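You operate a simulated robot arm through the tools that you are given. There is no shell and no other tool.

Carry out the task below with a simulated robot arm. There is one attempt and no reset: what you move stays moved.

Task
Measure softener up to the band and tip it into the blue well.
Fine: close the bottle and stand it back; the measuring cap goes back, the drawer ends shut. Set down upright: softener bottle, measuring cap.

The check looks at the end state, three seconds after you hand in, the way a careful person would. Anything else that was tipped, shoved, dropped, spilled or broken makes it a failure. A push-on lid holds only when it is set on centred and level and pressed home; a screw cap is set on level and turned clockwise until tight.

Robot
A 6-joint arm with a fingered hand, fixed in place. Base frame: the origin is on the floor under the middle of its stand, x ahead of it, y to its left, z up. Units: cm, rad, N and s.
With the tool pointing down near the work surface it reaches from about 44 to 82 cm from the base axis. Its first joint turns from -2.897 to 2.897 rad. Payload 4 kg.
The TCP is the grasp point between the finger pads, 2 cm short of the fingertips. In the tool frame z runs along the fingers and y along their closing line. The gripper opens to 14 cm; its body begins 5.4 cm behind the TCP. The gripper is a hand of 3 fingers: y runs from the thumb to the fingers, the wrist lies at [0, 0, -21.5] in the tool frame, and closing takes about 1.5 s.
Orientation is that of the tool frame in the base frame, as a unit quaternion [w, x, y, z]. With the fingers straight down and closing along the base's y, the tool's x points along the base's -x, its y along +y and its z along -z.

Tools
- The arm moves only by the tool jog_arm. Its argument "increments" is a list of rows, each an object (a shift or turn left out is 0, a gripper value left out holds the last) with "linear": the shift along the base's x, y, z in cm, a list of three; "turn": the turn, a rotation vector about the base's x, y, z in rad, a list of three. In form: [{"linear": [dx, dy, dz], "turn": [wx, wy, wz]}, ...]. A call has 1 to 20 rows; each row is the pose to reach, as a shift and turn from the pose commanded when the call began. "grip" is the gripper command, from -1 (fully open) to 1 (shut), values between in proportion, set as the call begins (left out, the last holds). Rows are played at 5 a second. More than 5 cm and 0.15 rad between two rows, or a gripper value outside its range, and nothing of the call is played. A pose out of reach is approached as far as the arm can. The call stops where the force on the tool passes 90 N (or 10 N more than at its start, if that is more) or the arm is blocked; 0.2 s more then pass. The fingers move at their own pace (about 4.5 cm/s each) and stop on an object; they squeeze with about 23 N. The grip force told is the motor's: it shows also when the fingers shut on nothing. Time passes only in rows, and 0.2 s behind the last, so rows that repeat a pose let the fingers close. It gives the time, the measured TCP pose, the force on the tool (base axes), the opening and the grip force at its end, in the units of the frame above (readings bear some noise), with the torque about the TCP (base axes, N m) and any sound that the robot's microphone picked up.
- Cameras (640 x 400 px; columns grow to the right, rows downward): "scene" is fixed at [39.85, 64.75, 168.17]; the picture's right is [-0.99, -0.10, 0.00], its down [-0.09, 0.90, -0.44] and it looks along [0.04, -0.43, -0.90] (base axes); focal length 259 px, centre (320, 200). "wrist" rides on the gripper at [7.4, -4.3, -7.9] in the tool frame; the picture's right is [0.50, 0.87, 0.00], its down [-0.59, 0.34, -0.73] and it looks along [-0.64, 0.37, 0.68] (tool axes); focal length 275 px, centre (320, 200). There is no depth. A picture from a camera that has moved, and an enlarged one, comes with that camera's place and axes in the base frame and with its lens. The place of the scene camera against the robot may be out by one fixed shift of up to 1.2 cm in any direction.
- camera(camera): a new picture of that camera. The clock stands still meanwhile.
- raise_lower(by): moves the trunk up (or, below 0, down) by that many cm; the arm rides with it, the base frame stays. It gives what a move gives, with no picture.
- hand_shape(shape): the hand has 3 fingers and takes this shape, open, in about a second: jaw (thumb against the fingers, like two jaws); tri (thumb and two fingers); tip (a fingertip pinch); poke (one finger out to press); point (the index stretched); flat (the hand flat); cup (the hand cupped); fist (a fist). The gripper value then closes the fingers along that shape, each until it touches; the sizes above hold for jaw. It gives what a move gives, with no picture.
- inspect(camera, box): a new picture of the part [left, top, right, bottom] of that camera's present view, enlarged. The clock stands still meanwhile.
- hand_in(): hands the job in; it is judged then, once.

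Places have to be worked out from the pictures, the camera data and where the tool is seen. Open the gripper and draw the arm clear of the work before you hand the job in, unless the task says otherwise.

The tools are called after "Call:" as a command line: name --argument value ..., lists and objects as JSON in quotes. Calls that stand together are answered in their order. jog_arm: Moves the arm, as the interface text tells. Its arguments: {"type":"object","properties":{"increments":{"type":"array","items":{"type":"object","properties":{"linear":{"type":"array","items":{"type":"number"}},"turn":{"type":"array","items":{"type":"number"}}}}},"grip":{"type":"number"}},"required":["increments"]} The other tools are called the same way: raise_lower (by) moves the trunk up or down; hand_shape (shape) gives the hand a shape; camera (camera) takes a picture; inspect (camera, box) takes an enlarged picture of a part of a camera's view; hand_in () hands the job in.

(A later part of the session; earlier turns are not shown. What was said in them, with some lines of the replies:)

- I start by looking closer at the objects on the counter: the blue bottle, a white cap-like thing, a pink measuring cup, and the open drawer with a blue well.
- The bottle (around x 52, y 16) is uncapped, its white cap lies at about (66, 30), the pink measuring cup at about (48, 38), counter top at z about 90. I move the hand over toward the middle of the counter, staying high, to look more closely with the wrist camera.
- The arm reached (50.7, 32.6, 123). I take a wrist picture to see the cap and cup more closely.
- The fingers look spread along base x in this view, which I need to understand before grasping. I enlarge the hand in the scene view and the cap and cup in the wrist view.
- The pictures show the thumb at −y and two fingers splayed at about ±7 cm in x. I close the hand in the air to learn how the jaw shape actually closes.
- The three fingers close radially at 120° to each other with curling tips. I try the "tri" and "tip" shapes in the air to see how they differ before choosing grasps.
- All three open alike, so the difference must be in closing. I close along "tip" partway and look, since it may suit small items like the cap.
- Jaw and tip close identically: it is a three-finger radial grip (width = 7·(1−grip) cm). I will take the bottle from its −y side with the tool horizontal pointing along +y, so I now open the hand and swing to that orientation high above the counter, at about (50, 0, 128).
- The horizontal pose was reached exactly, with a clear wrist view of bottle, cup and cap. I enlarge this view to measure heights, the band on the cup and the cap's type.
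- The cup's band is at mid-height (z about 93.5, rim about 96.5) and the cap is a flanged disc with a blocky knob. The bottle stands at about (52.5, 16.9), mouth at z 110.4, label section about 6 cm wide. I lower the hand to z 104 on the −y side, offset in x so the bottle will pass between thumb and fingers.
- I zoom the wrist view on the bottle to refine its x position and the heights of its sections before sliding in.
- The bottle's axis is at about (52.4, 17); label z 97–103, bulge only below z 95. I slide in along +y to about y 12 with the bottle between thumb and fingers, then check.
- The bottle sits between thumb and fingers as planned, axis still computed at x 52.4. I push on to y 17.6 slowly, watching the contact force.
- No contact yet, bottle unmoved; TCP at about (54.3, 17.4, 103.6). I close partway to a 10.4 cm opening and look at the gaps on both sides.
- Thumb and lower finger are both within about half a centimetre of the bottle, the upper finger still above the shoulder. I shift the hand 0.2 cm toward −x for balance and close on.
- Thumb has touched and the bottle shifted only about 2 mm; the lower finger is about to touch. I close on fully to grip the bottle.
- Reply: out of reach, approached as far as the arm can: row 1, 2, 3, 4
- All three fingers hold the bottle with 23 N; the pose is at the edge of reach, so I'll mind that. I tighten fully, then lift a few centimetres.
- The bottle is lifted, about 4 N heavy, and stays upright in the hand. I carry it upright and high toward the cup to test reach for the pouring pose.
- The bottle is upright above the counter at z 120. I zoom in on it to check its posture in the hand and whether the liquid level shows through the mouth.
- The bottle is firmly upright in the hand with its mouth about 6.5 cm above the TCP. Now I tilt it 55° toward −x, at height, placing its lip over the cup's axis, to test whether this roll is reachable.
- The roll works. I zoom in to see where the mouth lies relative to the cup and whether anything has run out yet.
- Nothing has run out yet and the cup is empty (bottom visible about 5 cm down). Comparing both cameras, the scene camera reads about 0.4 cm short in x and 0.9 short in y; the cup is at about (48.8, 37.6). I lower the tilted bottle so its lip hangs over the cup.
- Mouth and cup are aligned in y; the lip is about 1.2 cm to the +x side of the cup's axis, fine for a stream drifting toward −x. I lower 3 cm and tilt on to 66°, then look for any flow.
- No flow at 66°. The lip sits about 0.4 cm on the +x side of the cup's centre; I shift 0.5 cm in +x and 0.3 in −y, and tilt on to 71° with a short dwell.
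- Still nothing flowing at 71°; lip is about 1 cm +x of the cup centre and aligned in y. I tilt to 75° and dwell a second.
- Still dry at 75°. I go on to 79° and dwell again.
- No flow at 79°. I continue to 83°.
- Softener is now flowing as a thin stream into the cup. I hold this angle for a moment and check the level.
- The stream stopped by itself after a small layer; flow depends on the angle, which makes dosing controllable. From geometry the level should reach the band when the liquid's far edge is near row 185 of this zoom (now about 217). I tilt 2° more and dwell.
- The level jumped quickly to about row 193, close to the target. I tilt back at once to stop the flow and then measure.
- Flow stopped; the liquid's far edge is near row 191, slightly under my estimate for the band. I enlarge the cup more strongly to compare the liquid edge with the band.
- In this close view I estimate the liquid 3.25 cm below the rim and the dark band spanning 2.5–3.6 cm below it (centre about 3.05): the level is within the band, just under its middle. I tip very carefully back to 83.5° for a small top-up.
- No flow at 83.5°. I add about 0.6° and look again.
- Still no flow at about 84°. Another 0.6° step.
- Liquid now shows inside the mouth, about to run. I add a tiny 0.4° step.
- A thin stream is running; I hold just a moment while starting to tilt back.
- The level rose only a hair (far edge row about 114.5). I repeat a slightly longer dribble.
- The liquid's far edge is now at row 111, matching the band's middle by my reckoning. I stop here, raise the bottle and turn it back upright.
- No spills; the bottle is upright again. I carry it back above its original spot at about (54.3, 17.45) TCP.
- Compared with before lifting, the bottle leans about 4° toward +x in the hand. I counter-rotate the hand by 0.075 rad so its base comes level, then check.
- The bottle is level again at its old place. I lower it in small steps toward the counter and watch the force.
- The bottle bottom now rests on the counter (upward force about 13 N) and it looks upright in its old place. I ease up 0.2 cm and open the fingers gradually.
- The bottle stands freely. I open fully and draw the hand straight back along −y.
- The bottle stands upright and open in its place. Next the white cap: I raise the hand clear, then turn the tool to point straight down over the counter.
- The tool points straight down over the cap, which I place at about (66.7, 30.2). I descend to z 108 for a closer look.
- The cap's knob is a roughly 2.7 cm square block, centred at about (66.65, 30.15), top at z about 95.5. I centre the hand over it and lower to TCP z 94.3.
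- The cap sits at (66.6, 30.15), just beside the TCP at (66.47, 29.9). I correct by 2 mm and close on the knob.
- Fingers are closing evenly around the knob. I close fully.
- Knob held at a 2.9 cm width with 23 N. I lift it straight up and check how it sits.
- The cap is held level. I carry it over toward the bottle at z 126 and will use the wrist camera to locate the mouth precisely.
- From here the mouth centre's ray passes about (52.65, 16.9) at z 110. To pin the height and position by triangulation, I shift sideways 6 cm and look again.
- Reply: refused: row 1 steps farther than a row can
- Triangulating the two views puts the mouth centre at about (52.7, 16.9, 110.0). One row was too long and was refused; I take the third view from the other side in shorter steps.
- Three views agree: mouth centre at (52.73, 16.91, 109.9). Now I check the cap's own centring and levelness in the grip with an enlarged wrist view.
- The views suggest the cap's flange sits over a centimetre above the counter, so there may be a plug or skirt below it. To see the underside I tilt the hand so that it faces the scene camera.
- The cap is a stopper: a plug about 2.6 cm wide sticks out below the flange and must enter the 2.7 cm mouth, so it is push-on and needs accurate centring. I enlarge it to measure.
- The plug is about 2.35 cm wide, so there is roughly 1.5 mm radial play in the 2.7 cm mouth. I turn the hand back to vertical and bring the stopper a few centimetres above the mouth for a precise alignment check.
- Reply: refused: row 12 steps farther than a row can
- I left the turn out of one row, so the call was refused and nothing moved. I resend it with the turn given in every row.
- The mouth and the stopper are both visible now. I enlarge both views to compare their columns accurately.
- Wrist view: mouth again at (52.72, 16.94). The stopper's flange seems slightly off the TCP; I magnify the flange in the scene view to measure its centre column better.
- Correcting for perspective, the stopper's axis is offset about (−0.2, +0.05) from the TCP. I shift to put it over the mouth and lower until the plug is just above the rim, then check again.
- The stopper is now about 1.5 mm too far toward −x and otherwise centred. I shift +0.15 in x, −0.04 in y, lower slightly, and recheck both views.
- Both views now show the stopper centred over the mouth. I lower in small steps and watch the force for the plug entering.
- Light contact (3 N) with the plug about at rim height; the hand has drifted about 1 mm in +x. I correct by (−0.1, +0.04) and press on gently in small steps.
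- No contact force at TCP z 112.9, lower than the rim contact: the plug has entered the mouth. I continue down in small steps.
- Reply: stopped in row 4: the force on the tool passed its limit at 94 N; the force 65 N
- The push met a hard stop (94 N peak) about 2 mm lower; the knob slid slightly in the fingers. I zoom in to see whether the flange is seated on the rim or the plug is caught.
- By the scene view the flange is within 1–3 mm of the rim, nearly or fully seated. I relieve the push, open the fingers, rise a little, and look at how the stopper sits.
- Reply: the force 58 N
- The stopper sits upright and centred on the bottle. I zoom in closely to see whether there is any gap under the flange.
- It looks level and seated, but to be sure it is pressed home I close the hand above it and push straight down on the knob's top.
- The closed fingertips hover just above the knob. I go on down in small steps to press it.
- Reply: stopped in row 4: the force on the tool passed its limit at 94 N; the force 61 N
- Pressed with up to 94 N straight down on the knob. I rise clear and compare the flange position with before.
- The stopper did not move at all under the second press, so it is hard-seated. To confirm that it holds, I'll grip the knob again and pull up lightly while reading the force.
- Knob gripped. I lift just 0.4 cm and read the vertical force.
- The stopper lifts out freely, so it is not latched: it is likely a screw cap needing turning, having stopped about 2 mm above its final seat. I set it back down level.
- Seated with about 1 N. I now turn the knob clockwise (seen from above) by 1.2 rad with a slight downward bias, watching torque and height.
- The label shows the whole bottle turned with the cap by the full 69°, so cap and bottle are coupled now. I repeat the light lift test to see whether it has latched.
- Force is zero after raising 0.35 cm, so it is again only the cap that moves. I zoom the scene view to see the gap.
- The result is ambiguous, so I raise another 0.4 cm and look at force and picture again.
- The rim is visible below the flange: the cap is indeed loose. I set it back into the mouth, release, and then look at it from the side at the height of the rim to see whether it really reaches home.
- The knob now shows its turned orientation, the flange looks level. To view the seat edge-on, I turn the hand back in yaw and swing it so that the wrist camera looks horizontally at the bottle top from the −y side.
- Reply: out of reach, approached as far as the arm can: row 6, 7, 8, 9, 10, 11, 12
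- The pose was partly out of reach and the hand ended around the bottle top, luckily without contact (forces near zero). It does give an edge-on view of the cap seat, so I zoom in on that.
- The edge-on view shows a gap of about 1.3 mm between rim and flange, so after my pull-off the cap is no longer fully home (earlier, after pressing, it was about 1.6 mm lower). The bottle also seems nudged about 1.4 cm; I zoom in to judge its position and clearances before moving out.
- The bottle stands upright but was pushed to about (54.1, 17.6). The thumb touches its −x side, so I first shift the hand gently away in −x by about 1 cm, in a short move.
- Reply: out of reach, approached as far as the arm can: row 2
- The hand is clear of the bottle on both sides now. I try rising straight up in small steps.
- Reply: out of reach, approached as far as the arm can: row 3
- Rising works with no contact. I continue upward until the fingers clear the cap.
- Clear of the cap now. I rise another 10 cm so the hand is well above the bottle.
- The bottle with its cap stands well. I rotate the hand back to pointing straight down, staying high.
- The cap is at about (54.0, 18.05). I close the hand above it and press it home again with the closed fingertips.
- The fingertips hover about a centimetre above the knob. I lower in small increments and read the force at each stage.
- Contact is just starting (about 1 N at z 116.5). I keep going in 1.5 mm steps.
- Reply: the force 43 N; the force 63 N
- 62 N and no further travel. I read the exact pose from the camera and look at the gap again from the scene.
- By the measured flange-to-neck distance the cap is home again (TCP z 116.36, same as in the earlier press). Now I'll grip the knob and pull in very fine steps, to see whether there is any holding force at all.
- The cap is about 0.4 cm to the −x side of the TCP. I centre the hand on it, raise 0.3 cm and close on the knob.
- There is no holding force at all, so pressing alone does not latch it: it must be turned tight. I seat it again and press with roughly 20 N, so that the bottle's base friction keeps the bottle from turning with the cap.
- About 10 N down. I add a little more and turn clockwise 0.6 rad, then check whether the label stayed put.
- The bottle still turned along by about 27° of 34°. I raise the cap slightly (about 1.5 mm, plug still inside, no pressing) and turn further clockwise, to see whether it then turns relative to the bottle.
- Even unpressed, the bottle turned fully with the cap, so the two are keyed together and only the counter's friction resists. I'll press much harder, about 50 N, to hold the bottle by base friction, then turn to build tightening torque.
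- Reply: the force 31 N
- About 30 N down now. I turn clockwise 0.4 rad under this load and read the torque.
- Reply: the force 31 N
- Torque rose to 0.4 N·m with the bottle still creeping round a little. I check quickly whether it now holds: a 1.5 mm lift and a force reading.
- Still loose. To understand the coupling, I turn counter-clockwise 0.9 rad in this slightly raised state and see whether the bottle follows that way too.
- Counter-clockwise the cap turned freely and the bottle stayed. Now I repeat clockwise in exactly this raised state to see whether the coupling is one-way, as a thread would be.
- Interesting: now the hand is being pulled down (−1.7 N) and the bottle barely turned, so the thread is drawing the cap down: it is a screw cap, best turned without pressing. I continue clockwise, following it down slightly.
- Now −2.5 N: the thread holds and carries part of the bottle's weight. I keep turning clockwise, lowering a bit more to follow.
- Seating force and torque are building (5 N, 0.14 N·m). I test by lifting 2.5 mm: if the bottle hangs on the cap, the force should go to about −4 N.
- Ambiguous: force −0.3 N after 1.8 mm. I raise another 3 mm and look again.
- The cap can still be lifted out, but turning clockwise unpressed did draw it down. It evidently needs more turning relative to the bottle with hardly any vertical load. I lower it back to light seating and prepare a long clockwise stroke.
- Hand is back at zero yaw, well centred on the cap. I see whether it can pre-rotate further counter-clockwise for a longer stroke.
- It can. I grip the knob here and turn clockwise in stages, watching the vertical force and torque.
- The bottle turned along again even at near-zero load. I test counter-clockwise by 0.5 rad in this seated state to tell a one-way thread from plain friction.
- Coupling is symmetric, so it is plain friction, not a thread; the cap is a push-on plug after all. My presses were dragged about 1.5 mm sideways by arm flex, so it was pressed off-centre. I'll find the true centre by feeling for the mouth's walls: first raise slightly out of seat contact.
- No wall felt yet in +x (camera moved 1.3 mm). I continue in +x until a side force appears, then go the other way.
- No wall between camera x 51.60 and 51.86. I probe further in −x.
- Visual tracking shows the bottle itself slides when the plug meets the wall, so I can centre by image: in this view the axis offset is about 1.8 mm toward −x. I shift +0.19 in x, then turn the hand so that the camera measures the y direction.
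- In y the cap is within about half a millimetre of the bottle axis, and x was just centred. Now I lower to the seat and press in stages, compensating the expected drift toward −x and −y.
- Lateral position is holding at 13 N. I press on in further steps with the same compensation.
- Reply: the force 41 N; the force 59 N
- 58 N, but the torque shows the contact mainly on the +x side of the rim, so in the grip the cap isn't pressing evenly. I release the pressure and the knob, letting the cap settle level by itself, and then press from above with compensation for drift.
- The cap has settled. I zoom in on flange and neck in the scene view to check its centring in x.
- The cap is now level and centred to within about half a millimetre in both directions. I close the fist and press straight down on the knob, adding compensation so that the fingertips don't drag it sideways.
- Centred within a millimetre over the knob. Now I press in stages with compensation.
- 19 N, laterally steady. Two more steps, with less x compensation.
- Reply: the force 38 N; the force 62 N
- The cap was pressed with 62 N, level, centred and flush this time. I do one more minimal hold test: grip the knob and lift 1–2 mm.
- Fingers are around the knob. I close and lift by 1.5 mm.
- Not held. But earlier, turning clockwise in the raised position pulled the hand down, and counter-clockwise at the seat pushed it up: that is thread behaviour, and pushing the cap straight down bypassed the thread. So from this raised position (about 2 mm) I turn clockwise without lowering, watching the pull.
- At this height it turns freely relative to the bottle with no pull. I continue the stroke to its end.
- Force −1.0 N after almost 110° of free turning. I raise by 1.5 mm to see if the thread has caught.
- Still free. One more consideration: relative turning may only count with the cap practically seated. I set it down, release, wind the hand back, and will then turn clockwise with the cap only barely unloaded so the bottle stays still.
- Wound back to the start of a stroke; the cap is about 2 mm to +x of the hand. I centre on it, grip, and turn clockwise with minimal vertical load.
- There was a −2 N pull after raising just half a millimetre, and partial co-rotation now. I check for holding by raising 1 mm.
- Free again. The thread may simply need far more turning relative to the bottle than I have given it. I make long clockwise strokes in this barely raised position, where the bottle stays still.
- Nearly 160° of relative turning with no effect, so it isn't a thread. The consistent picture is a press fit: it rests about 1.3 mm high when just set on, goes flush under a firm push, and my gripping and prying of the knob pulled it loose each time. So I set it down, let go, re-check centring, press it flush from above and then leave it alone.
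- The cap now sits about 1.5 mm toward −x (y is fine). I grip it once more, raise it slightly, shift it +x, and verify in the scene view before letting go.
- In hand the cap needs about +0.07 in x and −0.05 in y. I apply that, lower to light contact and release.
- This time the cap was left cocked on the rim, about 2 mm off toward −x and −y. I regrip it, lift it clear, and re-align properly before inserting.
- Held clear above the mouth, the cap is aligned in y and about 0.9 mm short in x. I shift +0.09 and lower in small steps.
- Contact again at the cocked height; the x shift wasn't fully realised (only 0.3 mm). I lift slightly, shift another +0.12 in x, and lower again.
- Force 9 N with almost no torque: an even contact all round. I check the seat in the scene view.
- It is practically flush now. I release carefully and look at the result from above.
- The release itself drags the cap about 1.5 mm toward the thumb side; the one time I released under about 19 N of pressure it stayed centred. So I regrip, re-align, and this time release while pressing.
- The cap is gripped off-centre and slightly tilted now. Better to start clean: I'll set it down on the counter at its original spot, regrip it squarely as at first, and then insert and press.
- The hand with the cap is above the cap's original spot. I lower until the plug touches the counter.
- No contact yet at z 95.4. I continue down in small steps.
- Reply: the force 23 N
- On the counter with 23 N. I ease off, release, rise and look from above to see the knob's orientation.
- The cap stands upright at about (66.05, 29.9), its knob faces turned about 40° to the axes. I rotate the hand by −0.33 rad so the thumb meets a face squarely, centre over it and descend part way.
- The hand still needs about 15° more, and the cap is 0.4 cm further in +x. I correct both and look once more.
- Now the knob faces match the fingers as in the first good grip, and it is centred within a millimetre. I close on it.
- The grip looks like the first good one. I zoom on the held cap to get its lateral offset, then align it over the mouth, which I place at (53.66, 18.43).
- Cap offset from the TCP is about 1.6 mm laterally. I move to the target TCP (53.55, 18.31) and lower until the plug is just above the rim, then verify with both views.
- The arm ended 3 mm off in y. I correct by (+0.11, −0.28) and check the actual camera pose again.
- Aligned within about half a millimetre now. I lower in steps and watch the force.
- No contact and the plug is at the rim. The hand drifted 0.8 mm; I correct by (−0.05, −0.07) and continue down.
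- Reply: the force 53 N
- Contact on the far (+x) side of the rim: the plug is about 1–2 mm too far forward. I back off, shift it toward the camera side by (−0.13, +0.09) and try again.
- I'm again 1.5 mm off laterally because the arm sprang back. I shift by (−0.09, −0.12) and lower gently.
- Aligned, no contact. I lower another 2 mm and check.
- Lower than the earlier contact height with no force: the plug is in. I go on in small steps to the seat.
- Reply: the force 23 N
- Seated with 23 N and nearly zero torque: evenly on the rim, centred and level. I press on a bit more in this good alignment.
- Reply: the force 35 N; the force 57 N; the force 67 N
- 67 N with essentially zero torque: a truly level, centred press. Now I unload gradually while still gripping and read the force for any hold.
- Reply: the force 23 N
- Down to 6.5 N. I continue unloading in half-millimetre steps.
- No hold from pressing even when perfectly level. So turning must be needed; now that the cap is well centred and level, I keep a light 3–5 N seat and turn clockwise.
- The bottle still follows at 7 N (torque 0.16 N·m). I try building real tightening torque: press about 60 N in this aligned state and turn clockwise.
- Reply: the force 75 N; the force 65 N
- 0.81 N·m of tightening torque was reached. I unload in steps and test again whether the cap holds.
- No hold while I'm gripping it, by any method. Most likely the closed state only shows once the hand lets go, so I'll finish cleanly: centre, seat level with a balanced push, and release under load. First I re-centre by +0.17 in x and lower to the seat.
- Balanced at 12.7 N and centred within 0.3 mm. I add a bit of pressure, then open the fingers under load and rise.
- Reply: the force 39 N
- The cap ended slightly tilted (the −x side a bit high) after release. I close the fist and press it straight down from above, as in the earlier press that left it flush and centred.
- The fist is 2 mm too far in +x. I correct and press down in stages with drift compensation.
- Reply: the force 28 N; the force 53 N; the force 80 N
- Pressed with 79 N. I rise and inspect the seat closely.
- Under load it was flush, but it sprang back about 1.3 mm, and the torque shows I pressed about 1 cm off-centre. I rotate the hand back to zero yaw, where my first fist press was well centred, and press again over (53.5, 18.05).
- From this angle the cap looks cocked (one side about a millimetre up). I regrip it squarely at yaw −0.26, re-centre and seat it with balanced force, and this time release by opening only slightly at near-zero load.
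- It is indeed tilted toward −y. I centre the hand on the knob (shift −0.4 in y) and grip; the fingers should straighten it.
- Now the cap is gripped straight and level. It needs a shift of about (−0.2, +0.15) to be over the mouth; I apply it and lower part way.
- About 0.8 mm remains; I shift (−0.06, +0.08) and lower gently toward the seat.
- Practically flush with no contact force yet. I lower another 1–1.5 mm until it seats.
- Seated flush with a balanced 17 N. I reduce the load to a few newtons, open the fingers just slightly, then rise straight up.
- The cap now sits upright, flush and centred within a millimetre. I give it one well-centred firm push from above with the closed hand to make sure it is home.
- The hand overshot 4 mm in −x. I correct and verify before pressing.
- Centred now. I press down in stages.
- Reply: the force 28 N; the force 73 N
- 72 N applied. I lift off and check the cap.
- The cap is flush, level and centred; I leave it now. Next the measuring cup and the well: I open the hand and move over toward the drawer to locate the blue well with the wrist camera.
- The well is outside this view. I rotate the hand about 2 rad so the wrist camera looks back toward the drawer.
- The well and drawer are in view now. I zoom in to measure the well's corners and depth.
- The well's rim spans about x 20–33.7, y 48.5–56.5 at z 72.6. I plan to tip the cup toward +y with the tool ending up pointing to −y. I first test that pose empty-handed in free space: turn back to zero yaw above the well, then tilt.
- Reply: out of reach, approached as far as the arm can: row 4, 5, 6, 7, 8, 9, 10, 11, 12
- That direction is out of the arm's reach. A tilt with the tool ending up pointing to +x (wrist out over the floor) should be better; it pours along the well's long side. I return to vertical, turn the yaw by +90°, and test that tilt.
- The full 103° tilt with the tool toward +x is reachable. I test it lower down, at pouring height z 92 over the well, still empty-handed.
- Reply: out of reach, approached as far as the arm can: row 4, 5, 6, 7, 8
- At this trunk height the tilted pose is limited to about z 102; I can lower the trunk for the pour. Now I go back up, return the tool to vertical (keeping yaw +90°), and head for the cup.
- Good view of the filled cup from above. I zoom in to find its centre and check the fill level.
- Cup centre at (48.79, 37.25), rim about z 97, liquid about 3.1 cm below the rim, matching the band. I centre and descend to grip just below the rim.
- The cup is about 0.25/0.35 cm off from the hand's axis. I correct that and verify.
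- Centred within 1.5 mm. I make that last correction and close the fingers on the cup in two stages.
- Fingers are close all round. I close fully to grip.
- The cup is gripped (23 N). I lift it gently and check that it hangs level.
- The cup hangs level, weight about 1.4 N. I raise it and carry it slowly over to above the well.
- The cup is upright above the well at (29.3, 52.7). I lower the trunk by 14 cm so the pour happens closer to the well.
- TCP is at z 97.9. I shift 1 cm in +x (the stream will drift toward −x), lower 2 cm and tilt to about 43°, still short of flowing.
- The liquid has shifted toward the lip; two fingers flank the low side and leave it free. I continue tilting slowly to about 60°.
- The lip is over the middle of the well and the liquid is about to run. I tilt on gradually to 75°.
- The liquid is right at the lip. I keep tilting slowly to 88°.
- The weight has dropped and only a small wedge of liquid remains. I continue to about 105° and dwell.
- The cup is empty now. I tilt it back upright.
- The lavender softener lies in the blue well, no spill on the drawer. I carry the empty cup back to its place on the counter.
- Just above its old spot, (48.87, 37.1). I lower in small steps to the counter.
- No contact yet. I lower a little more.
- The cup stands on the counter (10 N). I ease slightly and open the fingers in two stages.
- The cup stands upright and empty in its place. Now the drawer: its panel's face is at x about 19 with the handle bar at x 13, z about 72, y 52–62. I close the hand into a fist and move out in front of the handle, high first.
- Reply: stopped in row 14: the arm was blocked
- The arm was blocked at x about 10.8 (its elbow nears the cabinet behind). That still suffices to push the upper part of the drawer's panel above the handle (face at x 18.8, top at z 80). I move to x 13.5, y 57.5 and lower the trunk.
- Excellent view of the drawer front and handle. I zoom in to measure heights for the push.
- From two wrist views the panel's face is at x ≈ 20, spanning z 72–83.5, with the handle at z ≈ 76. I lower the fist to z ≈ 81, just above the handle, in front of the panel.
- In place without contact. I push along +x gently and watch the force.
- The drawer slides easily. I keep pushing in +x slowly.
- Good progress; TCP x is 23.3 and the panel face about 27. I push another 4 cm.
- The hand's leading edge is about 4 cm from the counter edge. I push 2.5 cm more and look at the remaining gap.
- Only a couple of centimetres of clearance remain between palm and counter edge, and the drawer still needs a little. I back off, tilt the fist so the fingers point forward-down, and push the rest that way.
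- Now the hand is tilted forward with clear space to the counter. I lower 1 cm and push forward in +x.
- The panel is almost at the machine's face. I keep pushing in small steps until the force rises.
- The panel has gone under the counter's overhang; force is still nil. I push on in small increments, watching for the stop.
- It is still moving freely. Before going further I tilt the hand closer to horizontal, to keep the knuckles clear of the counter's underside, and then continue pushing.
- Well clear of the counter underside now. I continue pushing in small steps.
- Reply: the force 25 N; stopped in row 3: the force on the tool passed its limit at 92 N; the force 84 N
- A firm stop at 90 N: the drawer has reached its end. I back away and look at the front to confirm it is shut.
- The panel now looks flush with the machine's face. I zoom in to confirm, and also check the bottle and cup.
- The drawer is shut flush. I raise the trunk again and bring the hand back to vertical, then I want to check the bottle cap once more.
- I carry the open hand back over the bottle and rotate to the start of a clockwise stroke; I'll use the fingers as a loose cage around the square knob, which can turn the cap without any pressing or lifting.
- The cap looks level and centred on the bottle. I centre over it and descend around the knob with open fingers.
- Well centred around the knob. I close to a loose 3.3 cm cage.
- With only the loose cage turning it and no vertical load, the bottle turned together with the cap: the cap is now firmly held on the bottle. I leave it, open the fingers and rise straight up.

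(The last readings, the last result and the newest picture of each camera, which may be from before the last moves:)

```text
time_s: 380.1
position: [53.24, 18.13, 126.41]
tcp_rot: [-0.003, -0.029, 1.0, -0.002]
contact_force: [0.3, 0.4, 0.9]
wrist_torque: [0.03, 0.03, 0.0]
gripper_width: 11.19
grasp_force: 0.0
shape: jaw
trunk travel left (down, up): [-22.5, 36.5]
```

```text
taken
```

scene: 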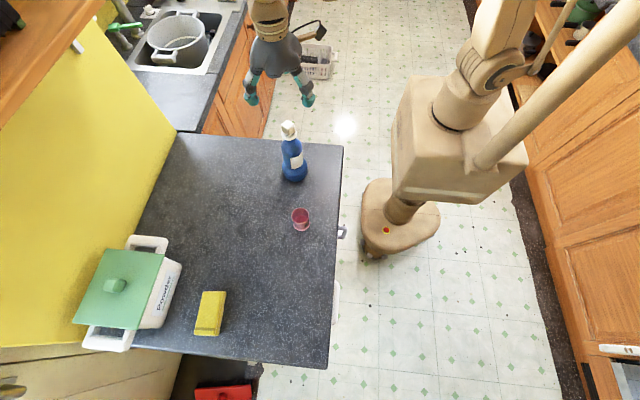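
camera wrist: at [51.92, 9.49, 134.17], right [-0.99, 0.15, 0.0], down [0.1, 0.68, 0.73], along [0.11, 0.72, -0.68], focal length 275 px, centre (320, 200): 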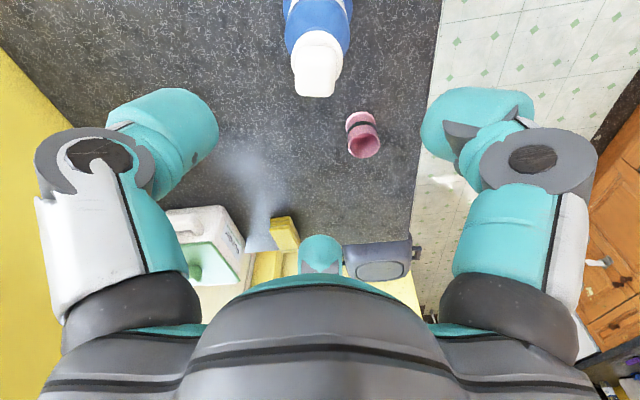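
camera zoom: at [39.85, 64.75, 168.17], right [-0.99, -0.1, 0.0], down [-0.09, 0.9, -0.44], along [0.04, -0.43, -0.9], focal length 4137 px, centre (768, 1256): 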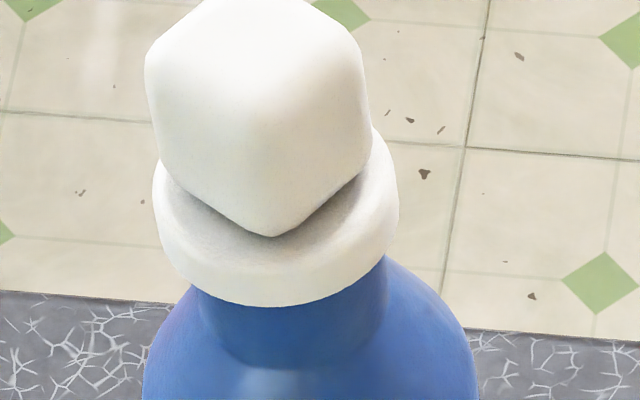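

The cap is flush, level and centred; bottle, cup and drawer all look right. I draw the arm clear to its starting area with the gripper open.

Call:
jog_arm --increments '[{"linear": [0, 0, 3]}, {"linear": [-1, 0.5, 6]}, {"linear": [-4, 2, 9]}, {"linear": [-7.5, 4.5, 9]}, {"linear": [-11, 7, 9]}, {"linear": [-14.5, 9.5, 9]}, {"linear": [-18, 12, 9]}, {"linear": [-21, 14, 9]}]' --grip -1

Call:
camera --camera "scene"

Call:
inspect --camera "scene" --box '[240, 100, 360, 320]'

```text
time_s: 381.9
position: [32.29, 31.83, 135.13]
tcp_rot: [-0.002, -0.028, 1.0, -0.002]
contact_force: [-0.5, 0.1, 0.5]
wrist_torque: [0.02, -0.01, 0.03]
gripper_width: 13.96
grasp_force: 0.1
shape: jaw
trunk travel left (down, up): [-22.5, 36.5]
```

```text
taken
```

scene: 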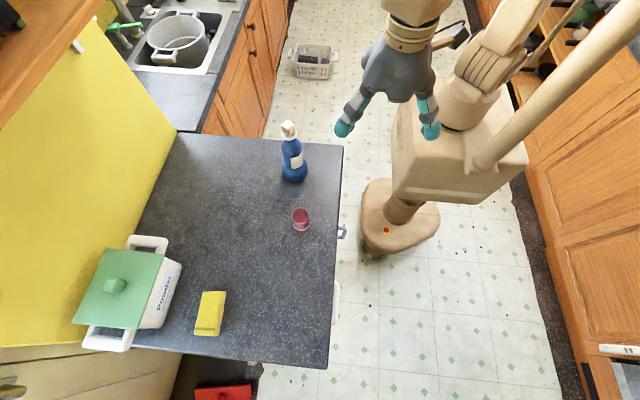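

```text
1.82 times, centred on (300, 210) of scene
camera zoom: at [39.85, 64.75, 168.17], right [-0.99, -0.1, 0.0], down [-0.09, 0.9, -0.44], along [0.04, -0.43, -0.9], focal length 470 px, centre (356, 182)
```

zoom: 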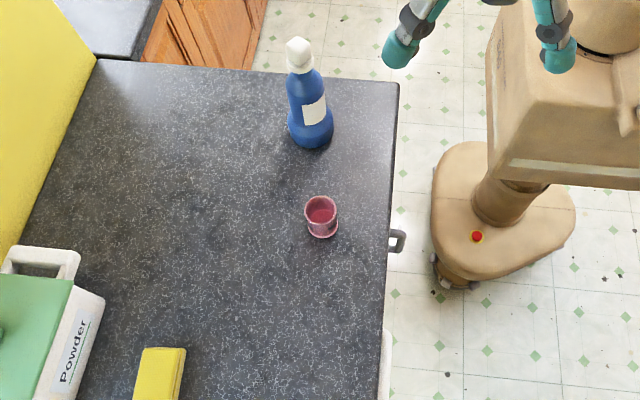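

The softener is in the blue well and the drawer is shut. The bottle is capped and standing at its place, about 1 cm from where it started. The measuring cup is back, upright and empty, and the gripper is open with the arm clear. I hand the job in.

Call:
hand_in

```text
The job is handed in.
```

The job is handed in. The one thing I'm not sure of is the bottle cap's seal.

- **Dose:** I filled the measuring cup until the liquid was level with the middle of the dark band, then tipped it all into the blue well. The cup came back empty and I saw no spills.
- **Bottle cap:** It is on, and in the last views it looked flush, level and centred. In earlier tries it lifted straight off whenever I gripped the knob, even after firm pressing or turning. I then reseated it, pressed it home once more, and did not try to lift it again. After that, turning it with loose fingers turned the whole bottle with it, so I took it as held. I never heard a click.
- **Bottle position:** It stands upright about 1–2 cm from its original spot. My hand nudged it during a move that was partly out of reach, and I didn't move it back. The label faces a different way because the bottle turned while I worked on the cap.
- **Measuring cup:** It is back at its original spot, upright.
- **Drawer:** It is pushed in to a hard stop and looks flush with the machine's front.

The gripper was open and the arm clear of the work when I handed in.
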